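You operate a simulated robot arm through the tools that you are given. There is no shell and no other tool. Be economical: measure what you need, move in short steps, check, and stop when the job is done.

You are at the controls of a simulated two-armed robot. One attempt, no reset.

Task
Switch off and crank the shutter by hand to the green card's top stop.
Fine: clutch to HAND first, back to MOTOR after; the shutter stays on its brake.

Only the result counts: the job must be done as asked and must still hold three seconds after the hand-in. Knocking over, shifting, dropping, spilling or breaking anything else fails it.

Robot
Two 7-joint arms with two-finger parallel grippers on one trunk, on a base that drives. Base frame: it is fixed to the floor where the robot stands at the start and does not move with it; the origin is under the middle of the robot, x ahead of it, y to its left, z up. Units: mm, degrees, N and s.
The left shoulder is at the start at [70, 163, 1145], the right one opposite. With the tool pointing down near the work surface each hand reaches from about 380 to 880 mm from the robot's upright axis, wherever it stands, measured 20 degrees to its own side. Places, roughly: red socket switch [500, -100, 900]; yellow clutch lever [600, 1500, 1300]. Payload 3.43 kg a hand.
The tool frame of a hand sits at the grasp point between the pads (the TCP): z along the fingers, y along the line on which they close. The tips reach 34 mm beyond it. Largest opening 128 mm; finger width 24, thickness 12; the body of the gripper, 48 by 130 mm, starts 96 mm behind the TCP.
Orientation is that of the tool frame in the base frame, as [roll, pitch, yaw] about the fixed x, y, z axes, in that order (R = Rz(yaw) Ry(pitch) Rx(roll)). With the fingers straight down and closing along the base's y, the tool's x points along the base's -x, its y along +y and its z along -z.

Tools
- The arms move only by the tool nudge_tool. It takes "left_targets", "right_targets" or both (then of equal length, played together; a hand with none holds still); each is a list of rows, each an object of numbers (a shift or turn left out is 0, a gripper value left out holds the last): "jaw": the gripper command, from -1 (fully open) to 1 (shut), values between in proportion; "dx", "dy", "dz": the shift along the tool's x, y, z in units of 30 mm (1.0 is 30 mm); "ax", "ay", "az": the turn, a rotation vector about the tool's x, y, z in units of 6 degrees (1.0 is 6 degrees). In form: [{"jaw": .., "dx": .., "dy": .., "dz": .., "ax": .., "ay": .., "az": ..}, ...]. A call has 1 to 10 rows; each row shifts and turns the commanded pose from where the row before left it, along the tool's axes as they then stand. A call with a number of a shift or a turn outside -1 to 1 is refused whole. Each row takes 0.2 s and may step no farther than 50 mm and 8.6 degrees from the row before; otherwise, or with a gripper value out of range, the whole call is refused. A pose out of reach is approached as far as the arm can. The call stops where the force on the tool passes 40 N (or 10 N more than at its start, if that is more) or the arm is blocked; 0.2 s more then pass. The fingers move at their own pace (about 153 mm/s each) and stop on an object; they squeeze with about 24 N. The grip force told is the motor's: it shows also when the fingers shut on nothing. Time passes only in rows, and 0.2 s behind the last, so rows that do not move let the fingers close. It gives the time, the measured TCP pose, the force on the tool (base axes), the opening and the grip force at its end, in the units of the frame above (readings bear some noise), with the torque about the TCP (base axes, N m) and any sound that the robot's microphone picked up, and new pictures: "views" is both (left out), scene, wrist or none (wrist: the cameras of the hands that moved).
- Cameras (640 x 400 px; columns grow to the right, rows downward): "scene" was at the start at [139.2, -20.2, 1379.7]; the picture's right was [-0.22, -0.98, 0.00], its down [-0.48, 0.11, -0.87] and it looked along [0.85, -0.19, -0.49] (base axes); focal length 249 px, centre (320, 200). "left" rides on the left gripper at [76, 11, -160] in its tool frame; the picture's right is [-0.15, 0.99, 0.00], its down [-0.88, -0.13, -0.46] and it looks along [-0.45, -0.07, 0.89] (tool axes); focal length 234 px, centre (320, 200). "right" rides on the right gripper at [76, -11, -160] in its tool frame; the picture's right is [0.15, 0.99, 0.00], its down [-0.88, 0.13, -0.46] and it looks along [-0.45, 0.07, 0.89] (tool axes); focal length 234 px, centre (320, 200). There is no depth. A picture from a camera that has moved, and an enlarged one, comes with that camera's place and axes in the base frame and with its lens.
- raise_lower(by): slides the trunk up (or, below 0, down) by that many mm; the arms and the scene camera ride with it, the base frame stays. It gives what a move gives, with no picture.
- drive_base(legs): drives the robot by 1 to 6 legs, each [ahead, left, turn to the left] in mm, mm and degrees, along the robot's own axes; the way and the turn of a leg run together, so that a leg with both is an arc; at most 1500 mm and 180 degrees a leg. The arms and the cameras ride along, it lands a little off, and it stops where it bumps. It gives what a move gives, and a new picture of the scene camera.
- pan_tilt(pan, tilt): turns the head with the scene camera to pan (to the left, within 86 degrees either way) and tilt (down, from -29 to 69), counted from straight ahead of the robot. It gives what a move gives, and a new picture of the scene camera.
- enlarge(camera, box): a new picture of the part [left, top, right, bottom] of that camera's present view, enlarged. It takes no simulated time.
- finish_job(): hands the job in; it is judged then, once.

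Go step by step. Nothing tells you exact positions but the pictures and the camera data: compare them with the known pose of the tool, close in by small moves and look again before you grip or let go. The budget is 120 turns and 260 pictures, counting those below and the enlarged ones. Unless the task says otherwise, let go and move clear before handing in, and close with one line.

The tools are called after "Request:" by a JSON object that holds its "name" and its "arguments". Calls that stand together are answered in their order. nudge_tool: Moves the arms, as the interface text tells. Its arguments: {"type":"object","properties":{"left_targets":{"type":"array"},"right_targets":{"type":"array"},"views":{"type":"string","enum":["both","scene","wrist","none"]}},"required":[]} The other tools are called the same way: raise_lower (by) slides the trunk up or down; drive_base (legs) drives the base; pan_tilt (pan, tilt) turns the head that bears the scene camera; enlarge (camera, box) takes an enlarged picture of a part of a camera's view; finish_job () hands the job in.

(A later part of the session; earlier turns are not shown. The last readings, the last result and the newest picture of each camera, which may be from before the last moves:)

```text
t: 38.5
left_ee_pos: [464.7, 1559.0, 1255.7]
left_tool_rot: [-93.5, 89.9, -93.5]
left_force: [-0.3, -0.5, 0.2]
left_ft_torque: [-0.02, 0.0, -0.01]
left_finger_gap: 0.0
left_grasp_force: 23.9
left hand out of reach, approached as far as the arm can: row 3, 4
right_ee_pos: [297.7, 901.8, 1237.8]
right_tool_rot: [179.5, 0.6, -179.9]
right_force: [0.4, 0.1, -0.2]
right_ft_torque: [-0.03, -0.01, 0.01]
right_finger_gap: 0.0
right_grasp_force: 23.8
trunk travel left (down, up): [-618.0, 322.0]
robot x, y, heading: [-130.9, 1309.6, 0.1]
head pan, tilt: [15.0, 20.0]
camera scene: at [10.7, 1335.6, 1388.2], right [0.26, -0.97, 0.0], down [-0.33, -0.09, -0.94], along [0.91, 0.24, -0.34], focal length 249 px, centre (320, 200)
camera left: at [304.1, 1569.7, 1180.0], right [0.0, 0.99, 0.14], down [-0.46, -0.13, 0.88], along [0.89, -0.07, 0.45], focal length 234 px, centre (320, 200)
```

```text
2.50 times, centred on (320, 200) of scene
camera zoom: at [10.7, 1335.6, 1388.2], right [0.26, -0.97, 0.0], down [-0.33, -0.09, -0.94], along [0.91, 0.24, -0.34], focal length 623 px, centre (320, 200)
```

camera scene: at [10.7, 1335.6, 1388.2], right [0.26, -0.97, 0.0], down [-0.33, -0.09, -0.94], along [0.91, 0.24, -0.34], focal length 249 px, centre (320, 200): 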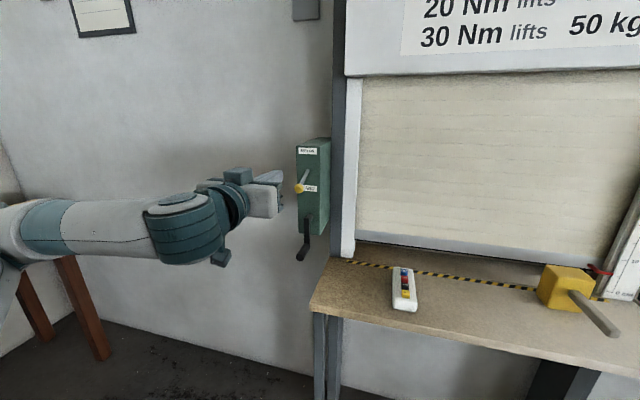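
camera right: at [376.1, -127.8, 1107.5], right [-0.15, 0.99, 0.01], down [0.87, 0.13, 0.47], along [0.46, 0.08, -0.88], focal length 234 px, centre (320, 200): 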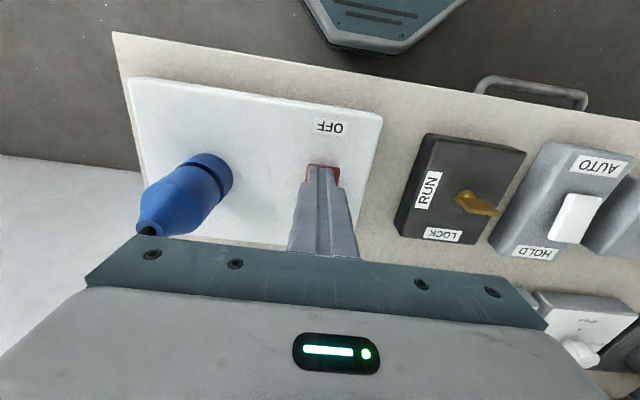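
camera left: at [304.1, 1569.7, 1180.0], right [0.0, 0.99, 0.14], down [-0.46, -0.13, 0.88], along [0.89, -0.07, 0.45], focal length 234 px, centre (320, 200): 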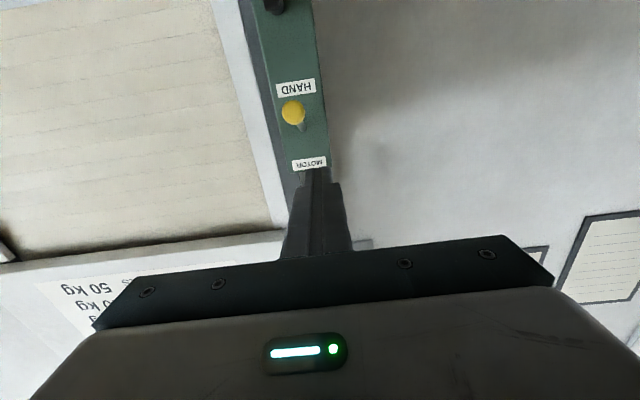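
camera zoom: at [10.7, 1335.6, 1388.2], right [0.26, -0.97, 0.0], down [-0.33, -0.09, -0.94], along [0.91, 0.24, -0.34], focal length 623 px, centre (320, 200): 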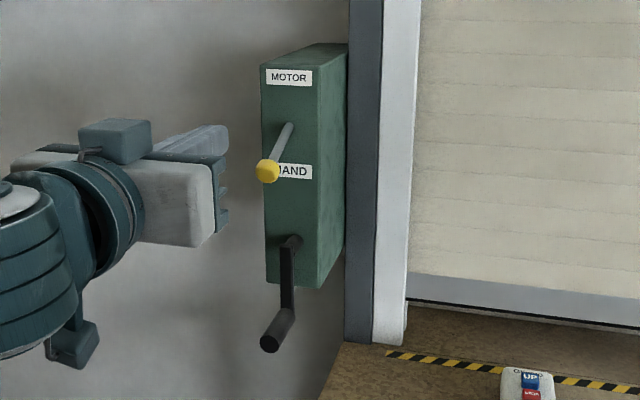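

The lever is down at HAND, knob near [566, 1537, 1204]. Now I lower the left hand towards the crank handle, partly open, to measure it.

Request:
{"name": "raise_lower", "arguments": {"by": -80}}

Request:
{"name": "nudge_tool", "arguments": {"left_targets": [{"jaw": 0.1, "dx": 1}, {"dx": 1}, {"dx": 1}, {"dx": 1}, {"dx": 0.5, "dy": -0.6}], "views": "both"}}

```text
t: 39.7
left_ee_pos: [465.6, 1557.9, 1176.0]
left_tool_rot: [-5.3, 90.0, -5.3]
left_force: [-0.3, -0.3, -0.5]
left_ft_torque: [-0.02, -0.01, 0.0]
left_finger_gap: 0.0
left_grasp_force: 23.5
right_ee_pos: [296.6, 900.7, 1157.5]
right_tool_rot: [179.6, 0.5, -179.9]
right_force: [0.3, -0.1, 0.3]
right_ft_torque: [0.01, 0.04, -0.05]
right_finger_gap: 0.0
right_grasp_force: 23.9
trunk travel left (down, up): [-538.0, 402.0]
robot x, y, heading: [-129.6, 1304.4, 0.2]
head pan, tilt: [15.0, 20.0]
```

```text
t: 40.9
left_ee_pos: [478.5, 1556.7, 1140.5]
left_tool_rot: [178.8, 89.6, 178.9]
left_force: [0.1, 0.4, 0.1]
left_ft_torque: [-0.03, -0.01, -0.03]
left_finger_gap: 57.4
left_grasp_force: 0.0
left hand out of reach, approached as far as the arm can: row 1, 2, 3, 4, 5
right_ee_pos: [297.5, 901.1, 1157.3]
right_tool_rot: [179.5, 0.6, -179.9]
right_force: [0.1, -1.1, 0.1]
right_ft_torque: [0.02, 0.02, 0.04]
right_finger_gap: 0.0
right_grasp_force: 23.4
trunk travel left (down, up): [-538.0, 402.0]
robot x, y, heading: [-128.3, 1313.4, 0.1]
head pan, tilt: [15.0, 20.0]
camera scene: at [11.8, 1333.6, 1308.2], right [0.26, -0.97, 0.0], down [-0.33, -0.09, -0.94], along [0.91, 0.24, -0.34], focal length 249 px, centre (320, 200)
camera left: at [316.6, 1567.4, 1065.9], right [0.0, 0.99, 0.15], down [-0.45, -0.13, 0.88], along [0.89, -0.07, 0.45], focal length 234 px, centre (320, 200)
```

scene: 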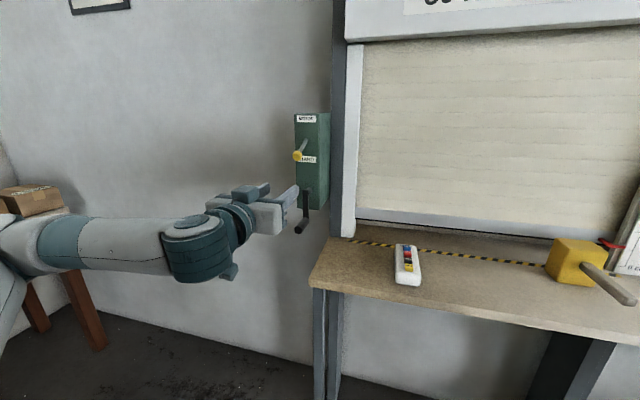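
left: 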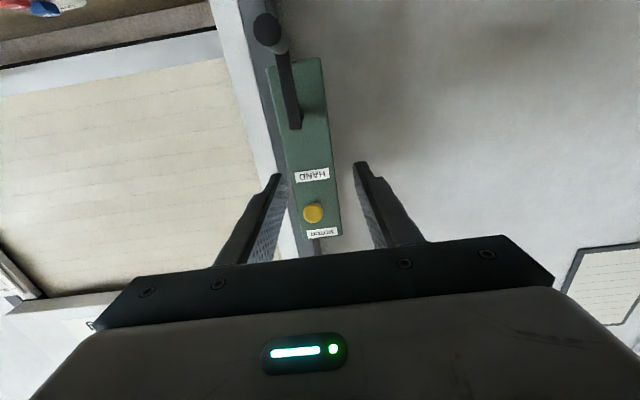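

The arm meets a joint limit this far to the side and this close in. I restand the robot further left and back, so that the crank lies straighter ahead of the left shoulder.

Request:
{"name": "drive_base", "arguments": {"legs": [[-80, 0, 0], [0, 120, 0]]}}

Request:
{"name": "nudge_tool", "arguments": {"left_targets": [{"dy": -1, "dz": 0.3}, {"dy": -1, "dz": 0.3}, {"dy": -1, "dz": 0.3}, {"dy": -1, "dz": 0.3}, {"dx": 1}, {"dx": 1}, {"dx": 1}, {"dx": 1}], "views": "both"}}

```text
t: 42.8
left_ee_pos: [397.2, 1671.1, 1141.3]
left_tool_rot: [-179.5, 89.6, -179.8]
left_force: [1.3, -0.4, -0.5]
left_ft_torque: [0.03, -0.03, -0.01]
left_finger_gap: 57.4
left_grasp_force: 0.1
right_ee_pos: [216.3, 1014.4, 1158.0]
right_tool_rot: [179.6, 0.7, 179.9]
right_force: [0.0, 0.3, 0.2]
right_ft_torque: [-0.02, 0.03, 0.02]
right_finger_gap: 0.0
right_grasp_force: 24.0
trunk travel left (down, up): [-538.0, 402.0]
robot x, y, heading: [-214.5, 1425.7, -0.1]
head pan, tilt: [15.0, 20.0]
camera scene: at [-68.3, 1449.1, 1308.1], right [0.26, -0.97, 0.0], down [-0.33, -0.09, -0.94], along [0.91, 0.24, -0.34], focal length 249 px, centre (320, 200)
```

scene: 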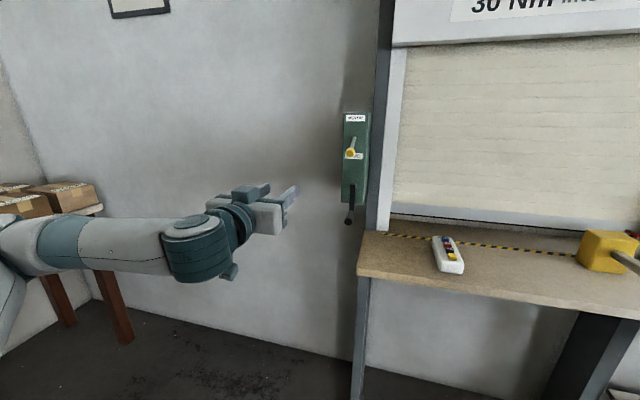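

```text
t: 44.6
left_ee_pos: [427.8, 1541.6, 1027.1]
left_tool_rot: [180.0, 89.5, -179.9]
left_force: [0.2, 0.8, -0.4]
left_ft_torque: [-0.02, -0.02, -0.01]
left_finger_gap: 57.8
left_grasp_force: 0.1
left hand out of reach, approached as far as the arm can: row 8
right_ee_pos: [217.9, 1014.6, 1157.0]
right_tool_rot: [179.6, 0.5, -180.0]
right_force: [0.5, 0.2, -0.3]
right_ft_torque: [-0.01, -0.01, 0.02]
right_finger_gap: 0.0
right_grasp_force: 24.2
trunk travel left (down, up): [-538.0, 402.0]
robot x, y, heading: [-208.2, 1427.6, -0.4]
head pan, tilt: [15.0, 20.0]
camera scene: at [-67.6, 1449.6, 1308.1], right [0.26, -0.97, 0.0], down [-0.33, -0.09, -0.94], along [0.91, 0.24, -0.34], focal length 249 px, centre (320, 200)
camera left: at [266.8, 1552.2, 952.6], right [0.0, 0.99, 0.15], down [-0.45, -0.13, 0.88], along [0.89, -0.06, 0.44], focal length 234 px, centre (320, 200)
```

scene: 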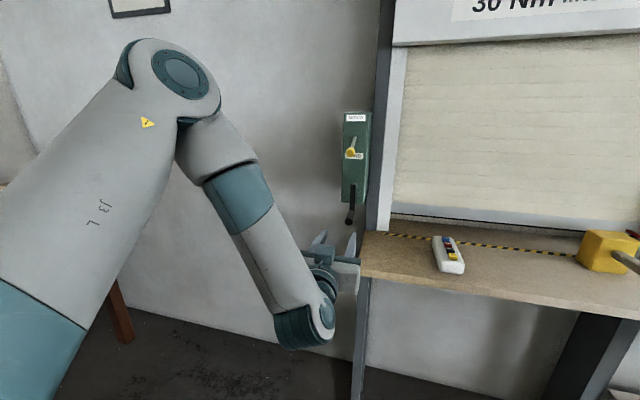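
left: 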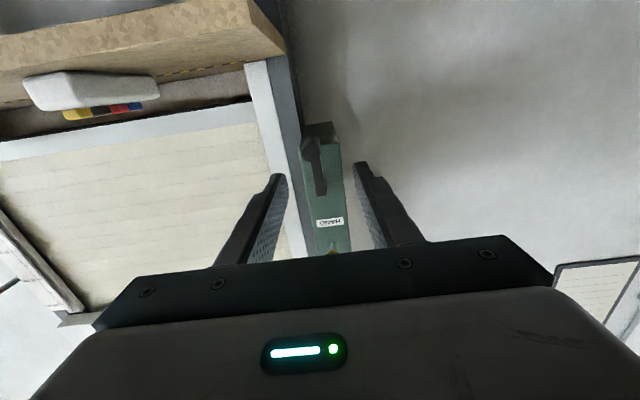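

From here the arm reaches the crank level well. I zoom into the wrist view to measure the handle.

Request:
{"name": "enlarge", "arguments": {"camera": "left", "box": [240, 90, 400, 260]}}

Request:
{"name": "enlarge", "arguments": {"camera": "scene", "box": [300, 100, 400, 280]}}

```text
2.35 times, centred on (320, 175) of left
camera zoom: at [266.8, 1552.2, 952.6], right [0.0, 0.99, 0.15], down [-0.45, -0.13, 0.88], along [0.89, -0.06, 0.44], focal length 551 px, centre (320, 259)
```

zoom: 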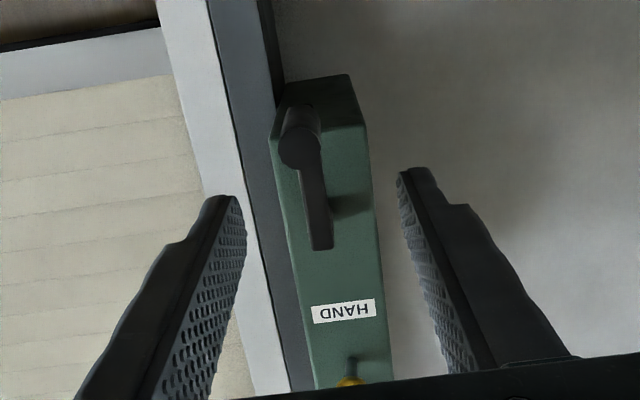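

```text
2.22 times, centred on (350, 190) of scene
camera zoom: at [-67.6, 1449.6, 1308.1], right [0.26, -0.97, 0.0], down [-0.33, -0.09, -0.94], along [0.91, 0.24, -0.34], focal length 554 px, centre (253, 222)
```

zoom: 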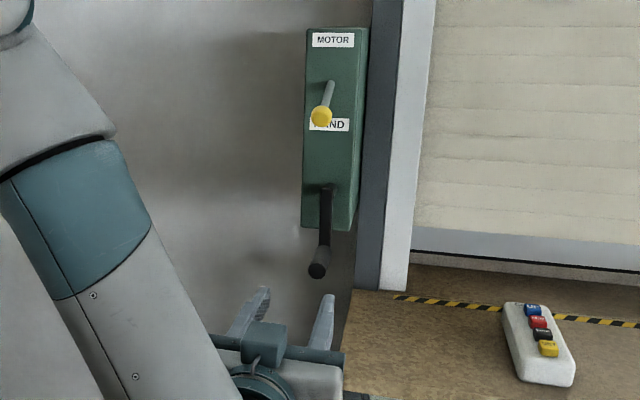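

The two views agree: handle end at [547, 1531, 1027], hub at [613, 1531, ~1107], radius about 81 mm, handle about 21 mm thick. I lower the trunk a little and move forward to straddle the handle, TCP about 7 mm below its axis to keep clear of the lever later.

Request:
{"name": "raise_lower", "arguments": {"by": -40}}

Request:
{"name": "nudge_tool", "arguments": {"left_targets": [{"dy": -0.35, "dx": -1}, {"dz": 0.8}, {"dz": 0.8}], "views": "both"}}

```text
t: 45.4
left_ee_pos: [427.1, 1541.5, 987.5]
left_tool_rot: [179.9, 89.4, -179.8]
left_force: [0.2, 0.2, -0.4]
left_ft_torque: [0.02, -0.02, -0.02]
left_finger_gap: 57.7
left_grasp_force: 0.1
right_ee_pos: [216.2, 1014.1, 1116.8]
right_tool_rot: [179.6, 0.5, 179.9]
right_force: [0.8, 0.3, 0.6]
right_ft_torque: [-0.02, -0.01, 0.0]
right_finger_gap: 0.1
right_grasp_force: 24.7
trunk travel left (down, up): [-498.0, 442.0]
robot x, y, heading: [-210.6, 1423.0, 0.0]
head pan, tilt: [15.0, 20.0]
```

```text
t: 46.2
left_ee_pos: [474.5, 1530.8, 1016.9]
left_tool_rot: [177.8, 89.5, 177.9]
left_force: [-0.3, 0.4, -0.9]
left_ft_torque: [0.03, -0.03, 0.01]
left_finger_gap: 57.6
left_grasp_force: 0.0
right_ee_pos: [215.3, 1014.5, 1118.2]
right_tool_rot: [179.6, 0.6, 179.9]
right_force: [0.0, 0.6, -0.4]
right_ft_torque: [0.01, 0.01, -0.04]
right_finger_gap: 0.0
right_grasp_force: 24.3
trunk travel left (down, up): [-498.0, 442.0]
robot x, y, heading: [-206.9, 1424.0, -0.3]
head pan, tilt: [15.0, 20.0]
camera scene: at [-68.7, 1448.6, 1268.2], right [0.26, -0.97, 0.0], down [-0.33, -0.09, -0.94], along [0.91, 0.24, -0.34], focal length 249 px, centre (320, 200)
camera left: at [315.2, 1540.6, 942.0], right [0.0, 0.99, 0.15], down [-0.45, -0.13, 0.88], along [0.89, -0.06, 0.44], focal length 234 px, centre (320, 200)
```

scene: 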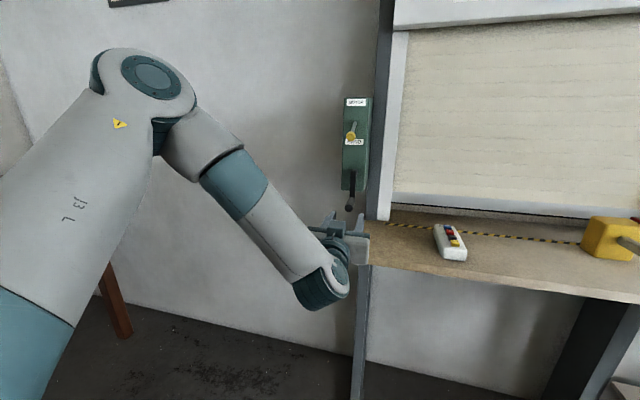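
left: 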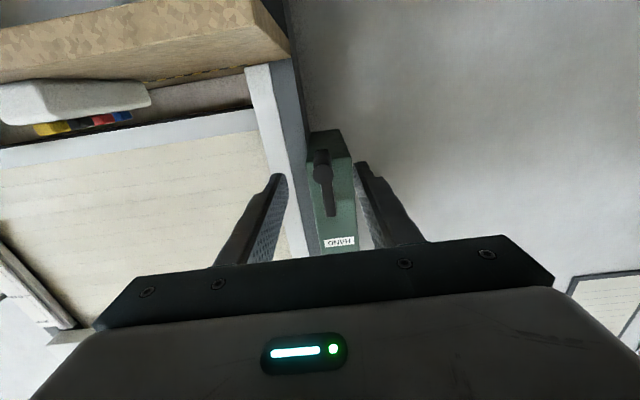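

I zoom to check the handle against the fingers before closing in.

Request:
{"name": "enlarge", "arguments": {"camera": "left", "box": [260, 110, 400, 250]}}

Request:
{"name": "enlarge", "arguments": {"camera": "scene", "box": [290, 170, 410, 290]}}

```text
2.86 times, centred on (330, 180) of left
camera zoom: at [315.2, 1540.6, 942.0], right [0.0, 0.99, 0.15], down [-0.45, -0.13, 0.88], along [0.89, -0.06, 0.44], focal length 669 px, centre (291, 257)
```

zoom: 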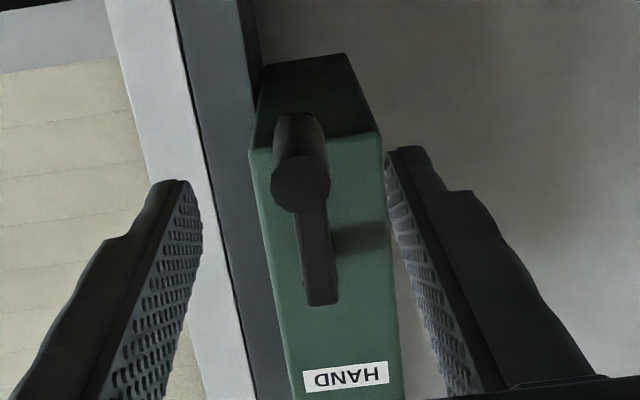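

```text
3.33 times, centred on (350, 230) of scene
camera zoom: at [-68.7, 1448.6, 1268.2], right [0.26, -0.97, 0.0], down [-0.33, -0.09, -0.94], along [0.91, 0.24, -0.34], focal length 831 px, centre (220, 100)
```

zoom: 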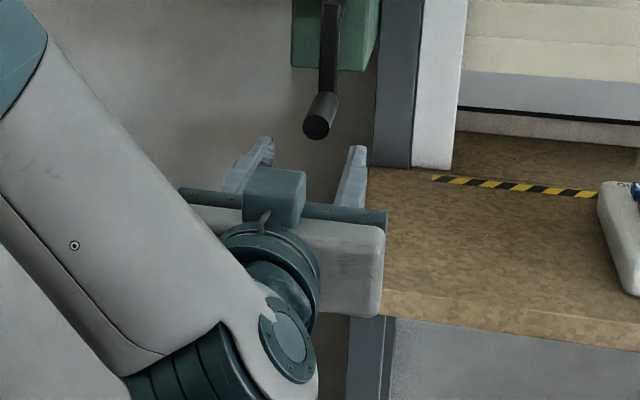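

Handle axis confirmed at y 1532, z 1027 and 21 mm thick. I advance over it and close the fingers.

Request:
{"name": "nudge_tool", "arguments": {"left_targets": [{"dz": 0.9, "dx": -0.1}, {"dz": 0.95}, {"dz": 0.95}], "views": "wrist"}}

Request:
{"name": "nudge_tool", "arguments": {"left_targets": [{"jaw": 1}, {}, {}], "views": "wrist"}}

```text
t: 47.0
left_ee_pos: [563.1, 1529.5, 1019.0]
left_tool_rot: [177.6, 89.1, 178.3]
left_force: [0.7, 0.6, -0.1]
left_ft_torque: [0.0, 0.0, -0.01]
left_finger_gap: 57.5
left_grasp_force: 0.1
right_ee_pos: [216.2, 1013.8, 1117.1]
right_tool_rot: [179.6, 0.5, 179.9]
right_force: [-0.2, 0.5, 1.7]
right_ft_torque: [0.03, 0.06, 0.02]
right_finger_gap: 0.0
right_grasp_force: 24.0
trunk travel left (down, up): [-498.0, 442.0]
robot x, y, heading: [-209.7, 1423.8, 0.1]
head pan, tilt: [15.0, 20.0]
camera left: at [400.1, 1538.6, 944.6], right [-0.01, 0.99, 0.15], down [-0.44, -0.14, 0.89], along [0.9, -0.06, 0.44], focal length 234 px, centre (320, 200)
```

left: 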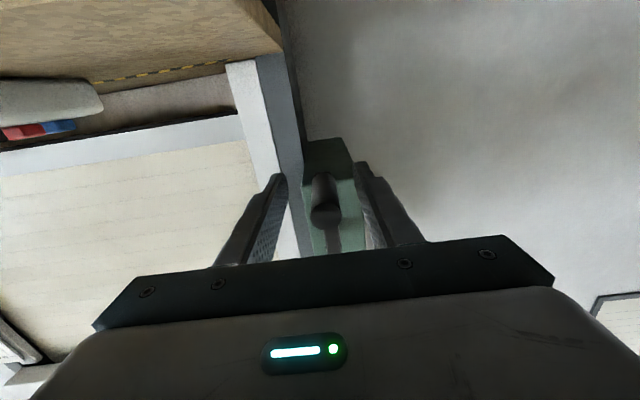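

```text
t: 47.8
left_ee_pos: [561.5, 1528.7, 1018.8]
left_tool_rot: [179.1, 89.2, 179.7]
left_force: [0.3, 1.8, 1.0]
left_ft_torque: [-0.11, 0.09, -2.24]
left_finger_gap: 21.9
left_grasp_force: 45.1
right_ee_pos: [216.0, 1015.3, 1116.8]
right_tool_rot: [179.6, 0.6, 179.9]
right_force: [0.1, 1.1, -0.2]
right_ft_torque: [0.01, 0.0, -0.01]
right_finger_gap: 0.0
right_grasp_force: 24.1
trunk travel left (down, up): [-498.0, 442.0]
robot x, y, heading: [-209.3, 1425.1, -0.0]
head pan, tilt: [15.0, 20.0]
camera left: at [399.2, 1538.0, 945.2], right [-0.01, 0.99, 0.15], down [-0.44, -0.13, 0.89], along [0.9, -0.06, 0.44], focal length 234 px, centre (320, 200)
```

left: 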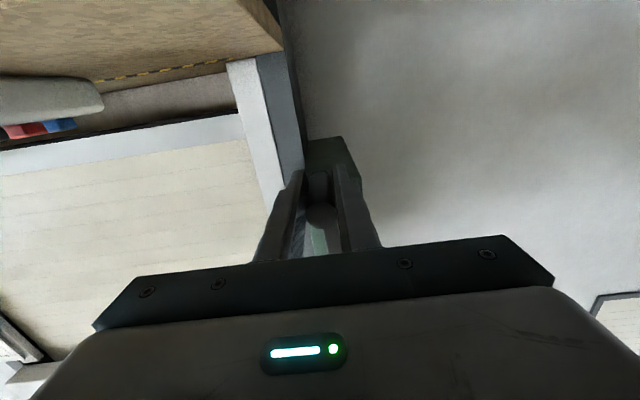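

The handle is held (gap 21.9). I try a first 30° of crank, to the left at the bottom, to learn direction and force.

Request:
{"name": "nudge_tool", "arguments": {"left_targets": [{"dy": 0.469, "dx": -0.041}, {"dy": 0.455, "dx": -0.122}, {"dy": 0.427, "dx": -0.199}], "views": "wrist"}}

Request:
{"name": "pan_tilt", "arguments": {"pan": -30, "tilt": 15}}

```text
t: 48.6
left_ee_pos: [558.3, 1553.9, 1048.0]
left_tool_rot: [-164.6, 89.4, -163.8]
left_force: [-1.2, 5.7, 7.2]
left_ft_torque: [0.32, -0.06, 0.95]
left_finger_gap: 16.4
left_grasp_force: 36.7
left hand out of reach, approached as far as the arm can: row 1, 2, 3
right_ee_pos: [220.0, 1017.3, 1116.9]
right_tool_rot: [179.7, 0.4, -180.0]
right_force: [0.3, -0.1, -0.6]
right_ft_torque: [-0.07, 0.06, -0.01]
right_finger_gap: 0.1
right_grasp_force: 24.3
trunk travel left (down, up): [-498.0, 442.0]
robot x, y, heading: [-207.4, 1425.9, -0.2]
head pan, tilt: [15.0, 20.0]
camera left: at [397.0, 1561.6, 973.1], right [-0.01, 0.99, 0.14], down [-0.45, -0.13, 0.89], along [0.9, -0.05, 0.44], focal length 234 px, centre (320, 200)
```

left: 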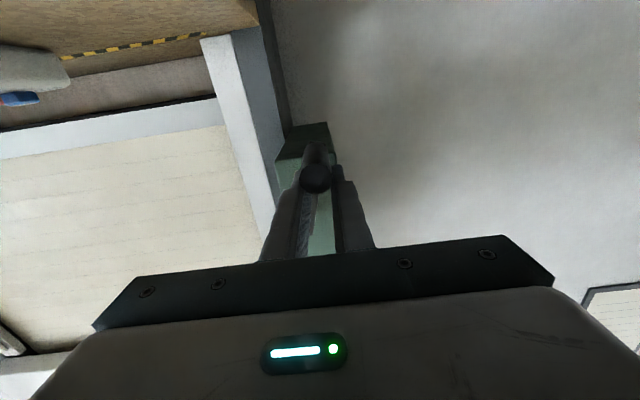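

```text
t: 49.7
left_ee_pos: [554.8, 1548.4, 1052.2]
left_tool_rot: [177.3, 89.5, 178.0]
left_force: [10.6, -4.0, 22.1]
left_ft_torque: [0.02, 0.11, 0.05]
left_finger_gap: 0.0
left_grasp_force: 32.8
right_ee_pos: [215.6, 1013.7, 1116.2]
right_tool_rot: [179.5, 0.5, 180.0]
right_force: [0.5, -0.2, 0.0]
right_ft_torque: [-0.04, -0.01, -0.01]
right_finger_gap: 0.0
right_grasp_force: 23.9
trunk travel left (down, up): [-498.0, 442.0]
robot x, y, heading: [-207.0, 1423.3, -0.2]
head pan, tilt: [-30.0, 15.0]
camera scene: at [-78.6, 1376.9, 1276.6], right [-0.5, -0.87, 0.0], down [-0.22, 0.13, -0.97], along [0.84, -0.48, -0.26], focal length 249 px, centre (320, 200)
```

scene: 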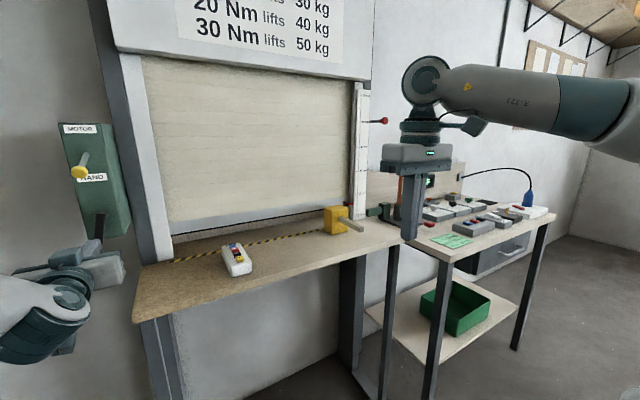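

The arm hit a joint limit, drifted upward and slipped off above the handle. Pitching the fingers downward should free the wrist while still gripping across y, so I withdraw upward and back, and tilt the hand about 40° down.

Request:
{"name": "nudge_tool", "arguments": {"left_targets": [{"dx": -0.4}, {"dz": -1}, {"dz": -1}, {"dz": -1}, {"dz": -0.7}], "views": "none"}}

Request:
{"name": "nudge_tool", "arguments": {"left_targets": [{"ay": 1, "jaw": 0.1, "dx": -0.7}, {"ay": 1, "dx": -0.7}, {"ay": 1, "dx": -0.5}, {"ay": 1}, {"ay": 1}, {"ay": 1}, {"ay": 0.7}], "views": "both"}}

Request:
{"name": "pan_tilt", "arguments": {"pan": 10, "tilt": 20}}

```text
t: 50.9
left_ee_pos: [443.4, 1548.0, 1060.7]
left_tool_rot: [175.9, 89.5, 176.1]
left_force: [-0.5, 0.1, -0.2]
left_ft_torque: [0.0, 0.02, 0.03]
left_finger_gap: 0.0
left_grasp_force: 33.0
right_ee_pos: [215.8, 1014.2, 1117.4]
right_tool_rot: [179.5, 0.5, 179.9]
right_force: [-0.1, -0.3, -0.5]
right_ft_torque: [0.0, -0.04, 0.0]
right_finger_gap: 0.0
right_grasp_force: 23.8
trunk travel left (down, up): [-498.0, 442.0]
robot x, y, heading: [-209.5, 1428.2, 0.0]
head pan, tilt: [-30.0, 15.0]
```

```text
t: 52.5
left_ee_pos: [449.7, 1548.9, 1115.4]
left_tool_rot: [179.9, 49.1, -179.9]
left_force: [-0.5, 0.3, -0.3]
left_ft_torque: [-0.01, 0.03, -0.01]
left_finger_gap: 57.8
left_grasp_force: 0.1
right_ee_pos: [217.3, 1014.3, 1116.8]
right_tool_rot: [179.5, 0.6, 180.0]
right_force: [-0.9, 0.2, -0.1]
right_ft_torque: [0.0, 0.02, 0.01]
right_finger_gap: 0.0
right_grasp_force: 23.7
trunk travel left (down, up): [-498.0, 442.0]
robot x, y, heading: [-211.2, 1426.5, -0.2]
head pan, tilt: [-30.0, 15.0]
camera scene: at [-77.4, 1378.1, 1276.2], right [-0.5, -0.87, 0.0], down [-0.22, 0.13, -0.97], along [0.84, -0.48, -0.26], focal length 249 px, centre (320, 200)
camera left: at [279.0, 1559.0, 1162.3], right [0.09, 0.99, 0.11], down [0.23, -0.13, 0.96], along [0.97, -0.06, -0.24], focal length 234 px, centre (320, 200)
```

scene: 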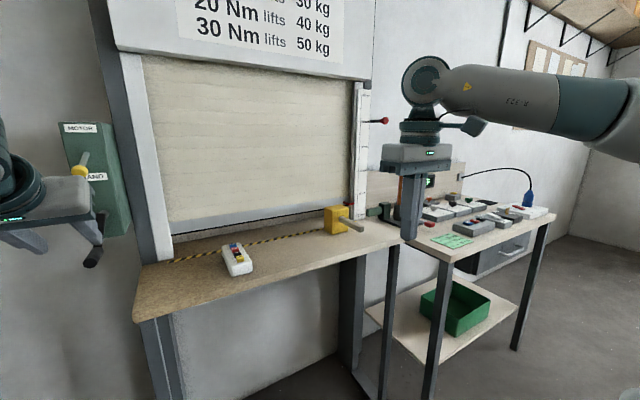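
left: 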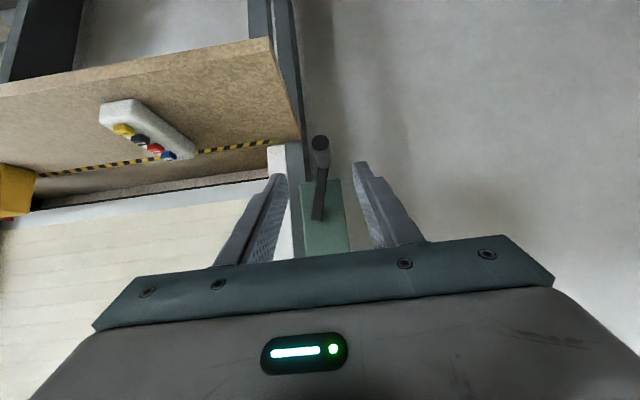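

```text
t: 53.6
left_ee_pos: [449.3, 1549.4, 1115.6]
left_tool_rot: [180.0, 49.3, -180.0]
left_force: [-0.7, 0.0, -0.2]
left_ft_torque: [-0.04, 0.0, 0.0]
left_finger_gap: 57.5
left_grasp_force: 0.0
right_ee_pos: [216.5, 1014.6, 1117.2]
right_tool_rot: [179.5, 0.7, 179.9]
right_force: [0.0, -0.3, 0.4]
right_ft_torque: [-0.02, 0.0, 0.03]
right_finger_gap: 0.0
right_grasp_force: 24.4
trunk travel left (down, up): [-498.0, 442.0]
robot x, y, heading: [-209.1, 1427.7, -0.0]
head pan, tilt: [10.0, 20.0]
camera scene: at [-66.8, 1440.8, 1268.2], right [0.17, -0.99, 0.0], down [-0.34, -0.06, -0.94], along [0.93, 0.16, -0.34], focal length 249 px, centre (320, 200)
```

scene: 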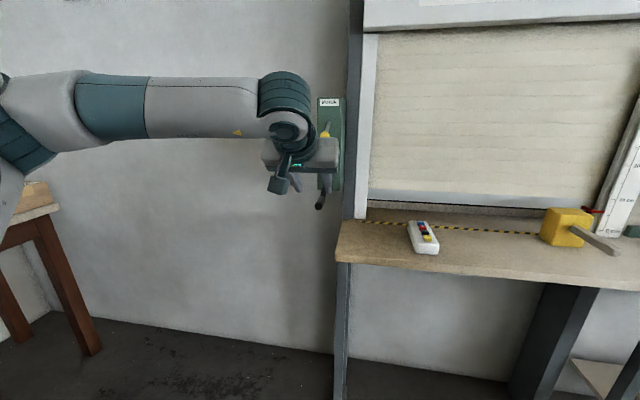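

This wrist posture is far more relaxed, and the handle now sits at about [547, 1552, 1024] (swung 15°). I approach along the finger direction, then check.

Request:
{"name": "nudge_tool", "arguments": {"left_targets": [{"dz": 0.9, "dx": 0.13, "dy": 0.09}, {"dz": 1}, {"dz": 1}], "views": "wrist"}}

Request:
{"name": "enlarge", "arguments": {"camera": "left", "box": [240, 80, 420, 260]}}

```text
t: 54.4
left_ee_pos: [514.6, 1553.0, 1054.8]
left_tool_rot: [180.0, 49.3, -179.8]
left_force: [0.3, 0.5, 0.0]
left_ft_torque: [0.0, 0.01, 0.0]
left_finger_gap: 57.5
left_grasp_force: 0.0
right_ee_pos: [217.9, 1015.0, 1117.0]
right_tool_rot: [179.7, 0.6, 179.8]
right_force: [-0.6, -0.7, -0.1]
right_ft_torque: [-0.01, 0.02, -0.01]
right_finger_gap: 0.0
right_grasp_force: 23.4
trunk travel left (down, up): [-498.0, 442.0]
robot x, y, heading: [-208.5, 1426.8, -0.3]
head pan, tilt: [10.0, 20.0]
camera left: at [342.5, 1563.2, 1101.6], right [0.09, 0.99, 0.11], down [0.23, -0.13, 0.96], along [0.97, -0.06, -0.24], focal length 234 px, centre (320, 200)
```

left: 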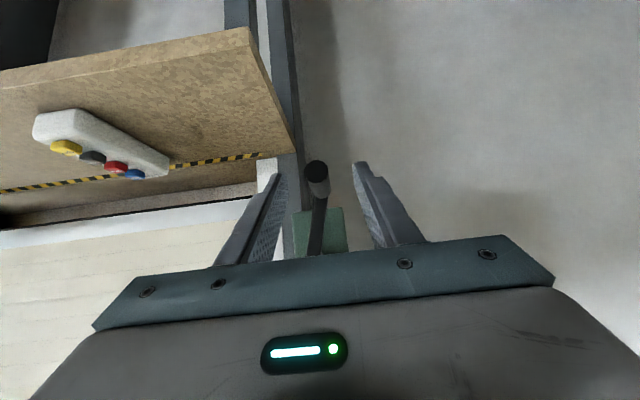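

```text
2.22 times, centred on (330, 170) of left
camera zoom: at [342.5, 1563.2, 1101.6], right [0.09, 0.99, 0.11], down [0.23, -0.13, 0.96], along [0.97, -0.06, -0.24], focal length 520 px, centre (298, 267)
```

zoom: 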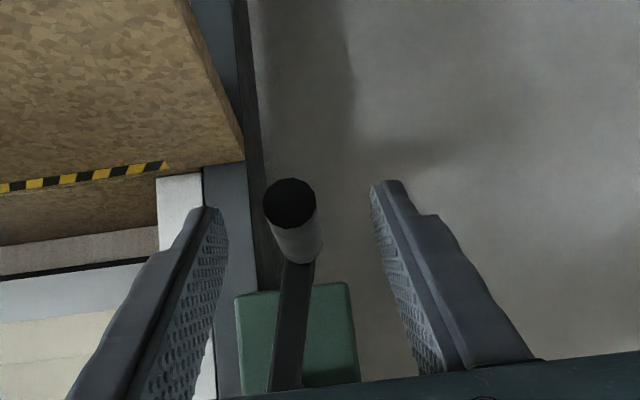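

Handle end now at [547, 1550, 1023], giving hub z≈1102. I close the last 56 mm and grip.

Request:
{"name": "nudge_tool", "arguments": {"left_targets": [{"dz": 0.94, "dx": 0.08, "dy": -0.1}, {"dz": 0.94}, {"jaw": 1}, {}, {}], "views": "wrist"}}

```text
t: 55.6
left_ee_pos: [557.0, 1548.2, 1015.7]
left_tool_rot: [-179.9, 49.3, -179.9]
left_force: [3.4, 1.6, -6.3]
left_ft_torque: [-0.03, -0.6, -0.17]
left_finger_gap: 21.6
left_grasp_force: 44.8
right_ee_pos: [217.4, 1014.9, 1116.7]
right_tool_rot: [179.5, 0.5, -180.0]
right_force: [0.8, 0.6, -0.7]
right_ft_torque: [-0.03, 0.03, -0.01]
right_finger_gap: 0.0
right_grasp_force: 24.4
trunk travel left (down, up): [-498.0, 442.0]
robot x, y, heading: [-210.7, 1424.7, -0.2]
head pan, tilt: [10.0, 20.0]
camera left: at [385.2, 1558.9, 1062.8], right [0.09, 0.99, 0.11], down [0.23, -0.13, 0.96], along [0.97, -0.06, -0.24], focal length 234 px, centre (320, 200)
```

left: 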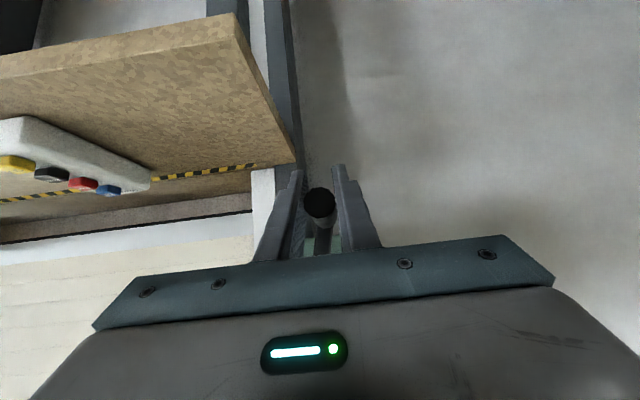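

Gripped again. I try 30° of crank to the left along the circle.

Request:
{"name": "nudge_tool", "arguments": {"left_targets": [{"dy": 0.45, "dx": -0.108, "dz": -0.094}, {"dy": 0.417, "dx": -0.164, "dz": -0.142}, {"dy": 0.373, "dx": -0.216, "dz": -0.188}], "views": "both"}}

Request:
{"name": "enlarge", "arguments": {"camera": "scene", "box": [520, 60, 640, 260]}}

```text
t: 56.4
left_ee_pos: [554.9, 1581.8, 1038.2]
left_tool_rot: [179.8, 49.3, -180.0]
left_force: [12.0, -9.8, -1.6]
left_ft_torque: [0.44, -0.06, -0.01]
left_finger_gap: 21.9
left_grasp_force: 44.8
right_ee_pos: [216.9, 1012.9, 1116.4]
right_tool_rot: [179.5, 0.5, 179.9]
right_force: [-0.8, 0.7, 0.0]
right_ft_torque: [-0.02, -0.03, 0.01]
right_finger_gap: 0.0
right_grasp_force: 23.9
trunk travel left (down, up): [-498.0, 442.0]
robot x, y, heading: [-208.1, 1424.1, -0.1]
head pan, tilt: [10.0, 20.0]
camera scene: at [-64.8, 1439.4, 1268.0], right [0.17, -0.99, 0.0], down [-0.34, -0.06, -0.94], along [0.93, 0.16, -0.34], focal length 249 px, centre (320, 200)
camera left: at [384.0, 1593.5, 1083.3], right [0.09, 0.99, 0.11], down [0.23, -0.13, 0.96], along [0.97, -0.07, -0.24], focal length 234 px, centre (320, 200)
```

scene: 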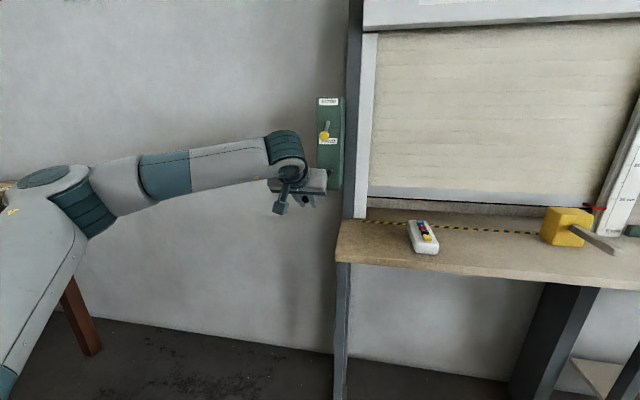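
left: 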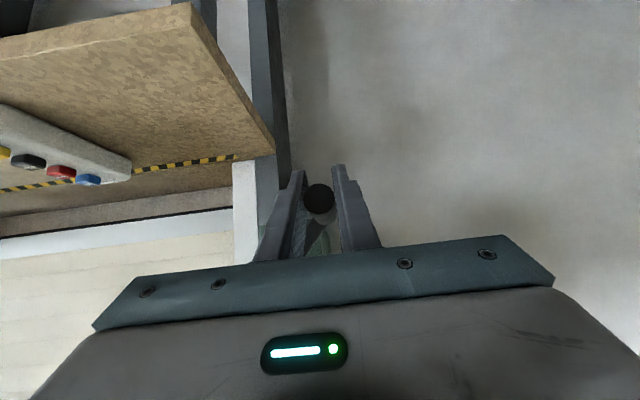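

```text
2.00 times, centred on (580, 160) of scene
camera zoom: at [-64.8, 1439.4, 1268.0], right [0.17, -0.99, 0.0], down [-0.34, -0.06, -0.94], along [0.93, 0.16, -0.34], focal length 498 px, centre (-200, 280)
```

zoom: 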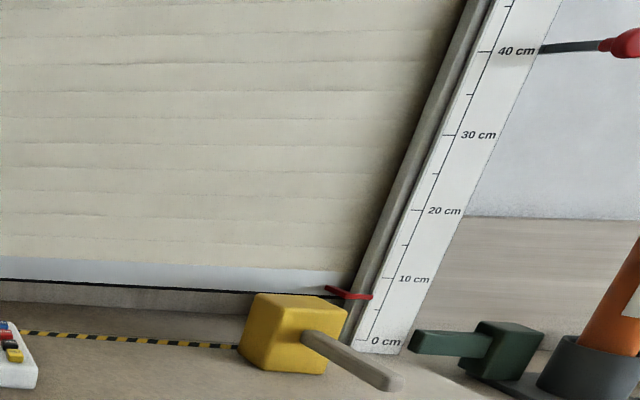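

The crank turns with little force and the pointer seems to have risen to about 7 cm. I go on to 90°.

Request:
{"name": "nudge_tool", "arguments": {"left_targets": [{"dy": 0.32, "dx": -0.262, "dz": -0.227}, {"dy": 0.25, "dx": -0.3, "dz": -0.26}, {"dy": 0.183, "dx": -0.327, "dz": -0.284}, {"dy": 0.1, "dx": -0.347, "dz": -0.302}, {"dy": 0.02, "dx": -0.355, "dz": -0.308}], "views": "both"}}

Request:
{"name": "enlarge", "arguments": {"camera": "scene", "box": [520, 60, 640, 260]}}

```text
t: 57.6
left_ee_pos: [553.3, 1607.0, 1098.5]
left_tool_rot: [179.8, 49.1, 179.9]
left_force: [2.7, -15.9, -8.0]
left_ft_torque: [0.43, 0.24, -0.02]
left_finger_gap: 21.3
left_grasp_force: 44.8
right_ee_pos: [216.4, 1012.2, 1114.6]
right_tool_rot: [179.4, 0.5, 180.0]
right_force: [-0.6, -0.2, -0.1]
right_ft_torque: [0.0, -0.03, -0.04]
right_finger_gap: 0.0
right_grasp_force: 23.9
trunk travel left (down, up): [-498.0, 442.0]
robot x, y, heading: [-212.1, 1427.4, -0.1]
head pan, tilt: [10.0, 20.0]
camera scene: at [-65.3, 1438.4, 1267.9], right [0.17, -0.99, 0.0], down [-0.34, -0.06, -0.94], along [0.93, 0.16, -0.34], focal length 249 px, centre (320, 200)
camera left: at [381.9, 1617.7, 1145.9], right [0.09, 0.99, 0.11], down [0.23, -0.13, 0.96], along [0.97, -0.07, -0.24], focal length 234 px, centre (320, 200)
```

scene: 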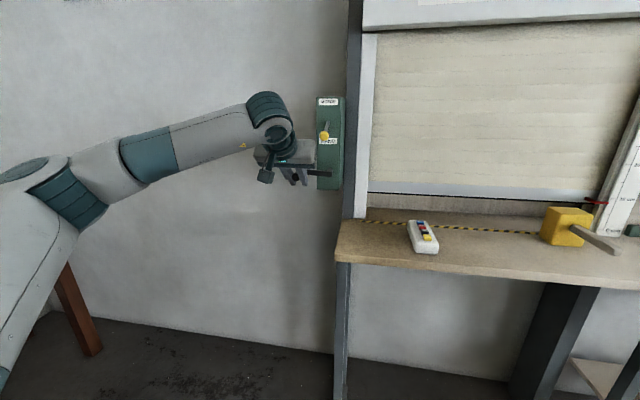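
left: 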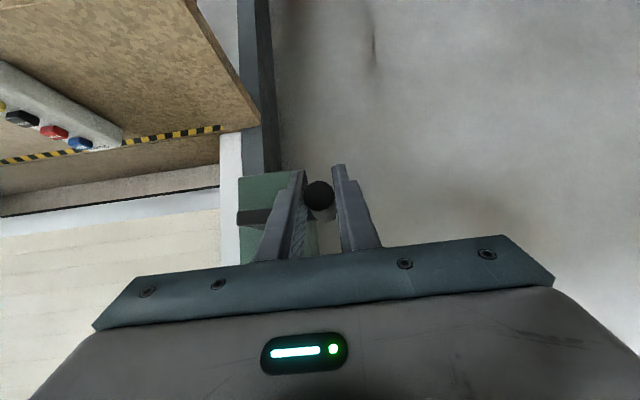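

```text
2.00 times, centred on (580, 160) of scene
camera zoom: at [-65.3, 1438.4, 1267.9], right [0.17, -0.99, 0.0], down [-0.34, -0.06, -0.94], along [0.93, 0.16, -0.34], focal length 498 px, centre (-200, 280)
```

zoom: 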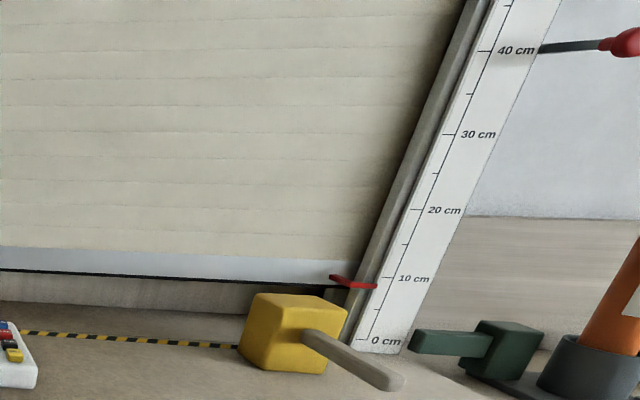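

The pointer rises (≈9 cm after a quarter turn), so the direction is right: roughly 11 cm per turn. I continue towards 150°, with the circle refined to radius 79 mm around y 1528.

Request:
{"name": "nudge_tool", "arguments": {"left_targets": [{"dy": -0.247, "dx": -0.367, "dz": -0.319}, {"dy": -0.137, "dx": -0.33, "dz": -0.286}, {"dy": -0.213, "dx": -0.307, "dz": -0.267}, {"dy": -0.28, "dx": -0.277, "dz": -0.241}, {"dy": -0.337, "dx": -0.234, "dz": -0.203}, {"dy": -0.387, "dx": -0.186, "dz": -0.162}], "views": "both"}}

Request:
{"name": "enlarge", "arguments": {"camera": "scene", "box": [220, 60, 400, 230]}}

```text
t: 59.0
left_ee_pos: [552.6, 1568.7, 1168.8]
left_tool_rot: [-179.7, 49.5, -179.6]
left_force: [1.6, 12.8, 11.1]
left_ft_torque: [0.35, 0.78, -0.83]
left_finger_gap: 21.7
left_grasp_force: 45.0
right_ee_pos: [215.8, 1016.7, 1118.6]
right_tool_rot: [179.6, 0.6, 179.9]
right_force: [0.2, 0.6, -0.9]
right_ft_torque: [-0.01, -0.03, -0.03]
right_finger_gap: 0.0
right_grasp_force: 24.2
trunk travel left (down, up): [-498.0, 442.0]
robot x, y, heading: [-208.0, 1427.5, -0.1]
head pan, tilt: [10.0, 20.0]
camera scene: at [-67.5, 1442.6, 1268.4], right [0.17, -0.98, 0.0], down [-0.34, -0.06, -0.94], along [0.93, 0.16, -0.34], focal length 249 px, centre (320, 200)
camera left: at [381.7, 1577.6, 1214.4], right [0.09, 0.99, 0.11], down [0.23, -0.13, 0.97], along [0.97, -0.06, -0.24], focal length 234 px, centre (320, 200)
```

scene: 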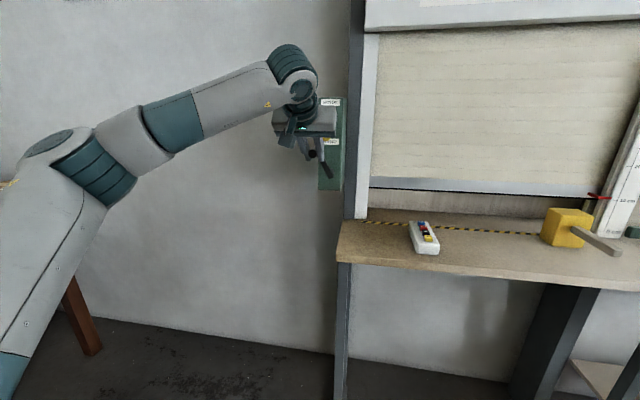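
left: 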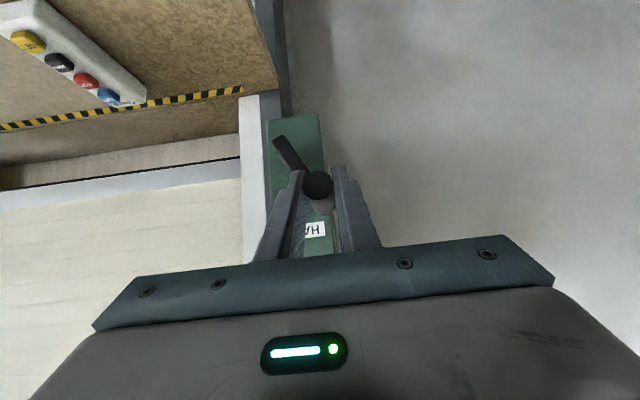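

```text
2.35 times, centred on (310, 145) of scene
camera zoom: at [-67.5, 1442.6, 1268.4], right [0.17, -0.98, 0.0], down [-0.34, -0.06, -0.94], along [0.93, 0.16, -0.34], focal length 586 px, centre (344, 329)
```

zoom: 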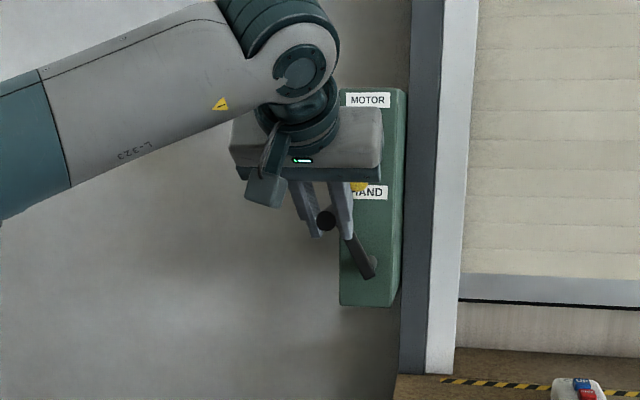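

Re-fitting from the wrist views gives crank centre (y 1532, z 1096), radius about 75 mm, so the handle should clear the knob by about 10 mm. I carry it over the top with the hand kept a few mm low.

Request:
{"name": "nudge_tool", "arguments": {"left_targets": [{"dy": -0.27, "dx": 0.078, "dz": 0.068}, {"dy": -0.423, "dx": -0.081, "dz": -0.07}, {"dy": -0.433, "dx": -0.023, "dz": -0.02}, {"dy": -0.433, "dx": 0.035, "dz": 0.031}, {"dy": -0.42, "dx": 0.091, "dz": 0.079}], "views": "both"}}

Request:
{"name": "enlarge", "arguments": {"camera": "scene", "box": [220, 60, 400, 230]}}

```text
t: 60.2
left_ee_pos: [551.6, 1505.0, 1162.3]
left_tool_rot: [179.7, 49.0, -180.0]
left_force: [-11.8, 4.7, -4.2]
left_ft_torque: [0.26, 0.13, -0.07]
left_finger_gap: 22.0
left_grasp_force: 44.7
right_ee_pos: [214.0, 1015.3, 1117.2]
right_tool_rot: [179.6, 0.6, 179.8]
right_force: [0.3, -0.6, -0.5]
right_ft_torque: [0.0, -0.01, 0.0]
right_finger_gap: 0.0
right_grasp_force: 24.4
trunk travel left (down, up): [-498.0, 442.0]
robot x, y, heading: [-207.8, 1427.3, -0.3]
head pan, tilt: [10.0, 20.0]
camera scene: at [-68.8, 1441.6, 1267.9], right [0.17, -0.99, 0.0], down [-0.34, -0.06, -0.94], along [0.93, 0.16, -0.34], focal length 249 px, centre (320, 200)
camera left: at [380.6, 1515.1, 1209.0], right [0.09, 0.99, 0.11], down [0.23, -0.13, 0.96], along [0.97, -0.06, -0.24], focal length 234 px, centre (320, 200)
```

scene: 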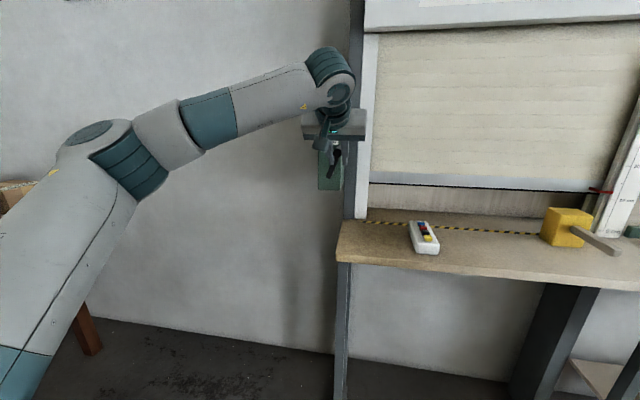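
left: 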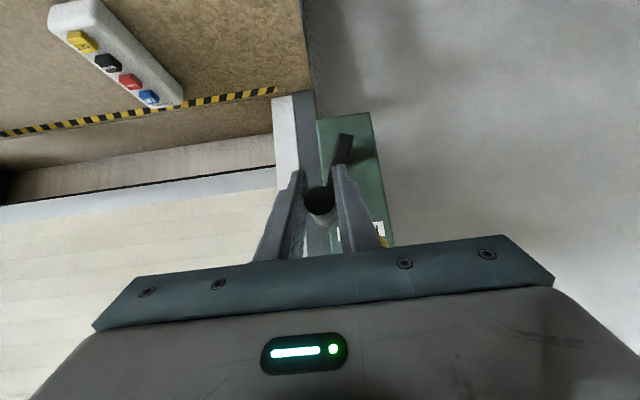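

```text
2.35 times, centred on (310, 145) of scene
camera zoom: at [-68.8, 1441.6, 1267.9], right [0.17, -0.99, 0.0], down [-0.34, -0.06, -0.94], along [0.93, 0.16, -0.34], focal length 586 px, centre (344, 329)
```

zoom: 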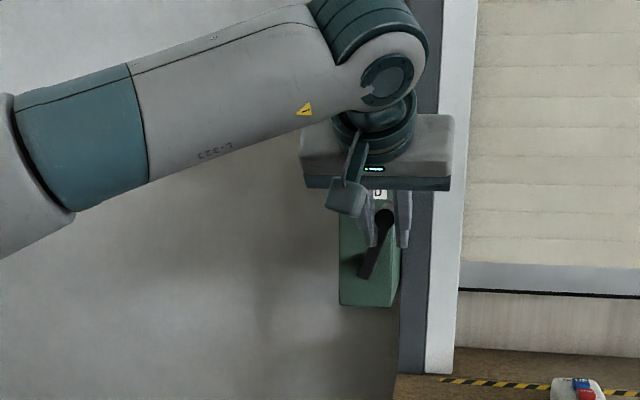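

It passed the top with small forces and the lever untouched. I continue down the right side.

Request:
{"name": "nudge_tool", "arguments": {"left_targets": [{"dy": -0.39, "dx": 0.143, "dz": 0.125}, {"dy": -0.353, "dx": 0.194, "dz": 0.168}, {"dy": -0.303, "dx": 0.237, "dz": 0.206}, {"dy": -0.243, "dx": 0.272, "dz": 0.236}, {"dy": -0.177, "dx": 0.302, "dz": 0.262}, {"dy": -0.107, "dx": 0.32, "dz": 0.278}], "views": "both"}}

Request:
{"name": "enlarge", "arguments": {"camera": "scene", "box": [520, 60, 640, 260]}}

```text
t: 61.6
left_ee_pos: [554.4, 1458.0, 1105.4]
left_tool_rot: [-179.9, 49.4, -179.7]
left_force: [-4.3, 9.7, 3.9]
left_ft_torque: [0.32, 0.03, -0.35]
left_finger_gap: 21.8
left_grasp_force: 45.1
right_ee_pos: [214.9, 1015.7, 1117.4]
right_tool_rot: [179.5, 0.7, 179.9]
right_force: [0.0, -1.0, 0.8]
right_ft_torque: [0.02, -0.02, -0.02]
right_finger_gap: 0.0
right_grasp_force: 24.0
trunk travel left (down, up): [-498.0, 442.0]
robot x, y, heading: [-207.9, 1423.5, -0.2]
head pan, tilt: [10.0, 20.0]
camera scene: at [-68.1, 1442.6, 1268.3], right [0.17, -0.99, 0.0], down [-0.34, -0.06, -0.94], along [0.93, 0.16, -0.34], focal length 249 px, centre (320, 200)
camera left: at [383.0, 1468.2, 1151.9], right [0.09, 0.99, 0.11], down [0.23, -0.13, 0.97], along [0.97, -0.06, -0.24], focal length 234 px, centre (320, 200)
```

scene: 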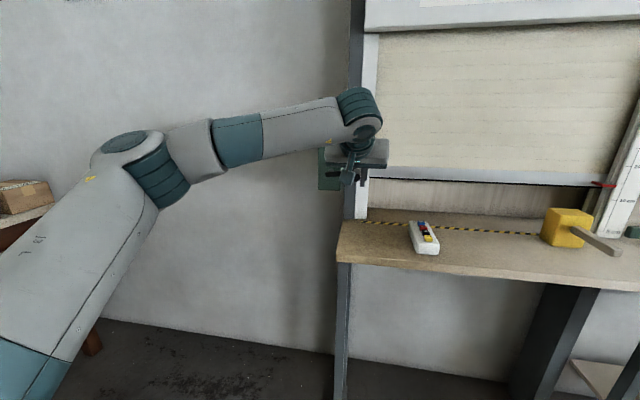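
left: 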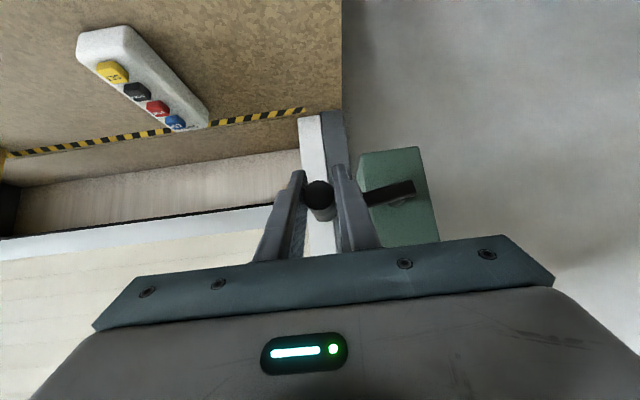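

```text
2.00 times, centred on (580, 160) of scene
camera zoom: at [-68.1, 1442.6, 1268.3], right [0.17, -0.99, 0.0], down [-0.34, -0.06, -0.94], along [0.93, 0.16, -0.34], focal length 498 px, centre (-200, 280)
```

zoom: 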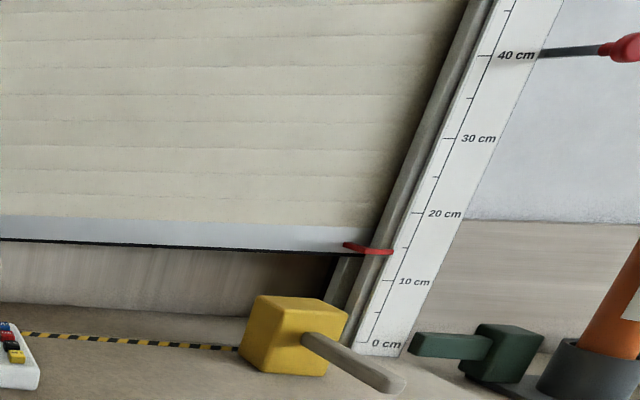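

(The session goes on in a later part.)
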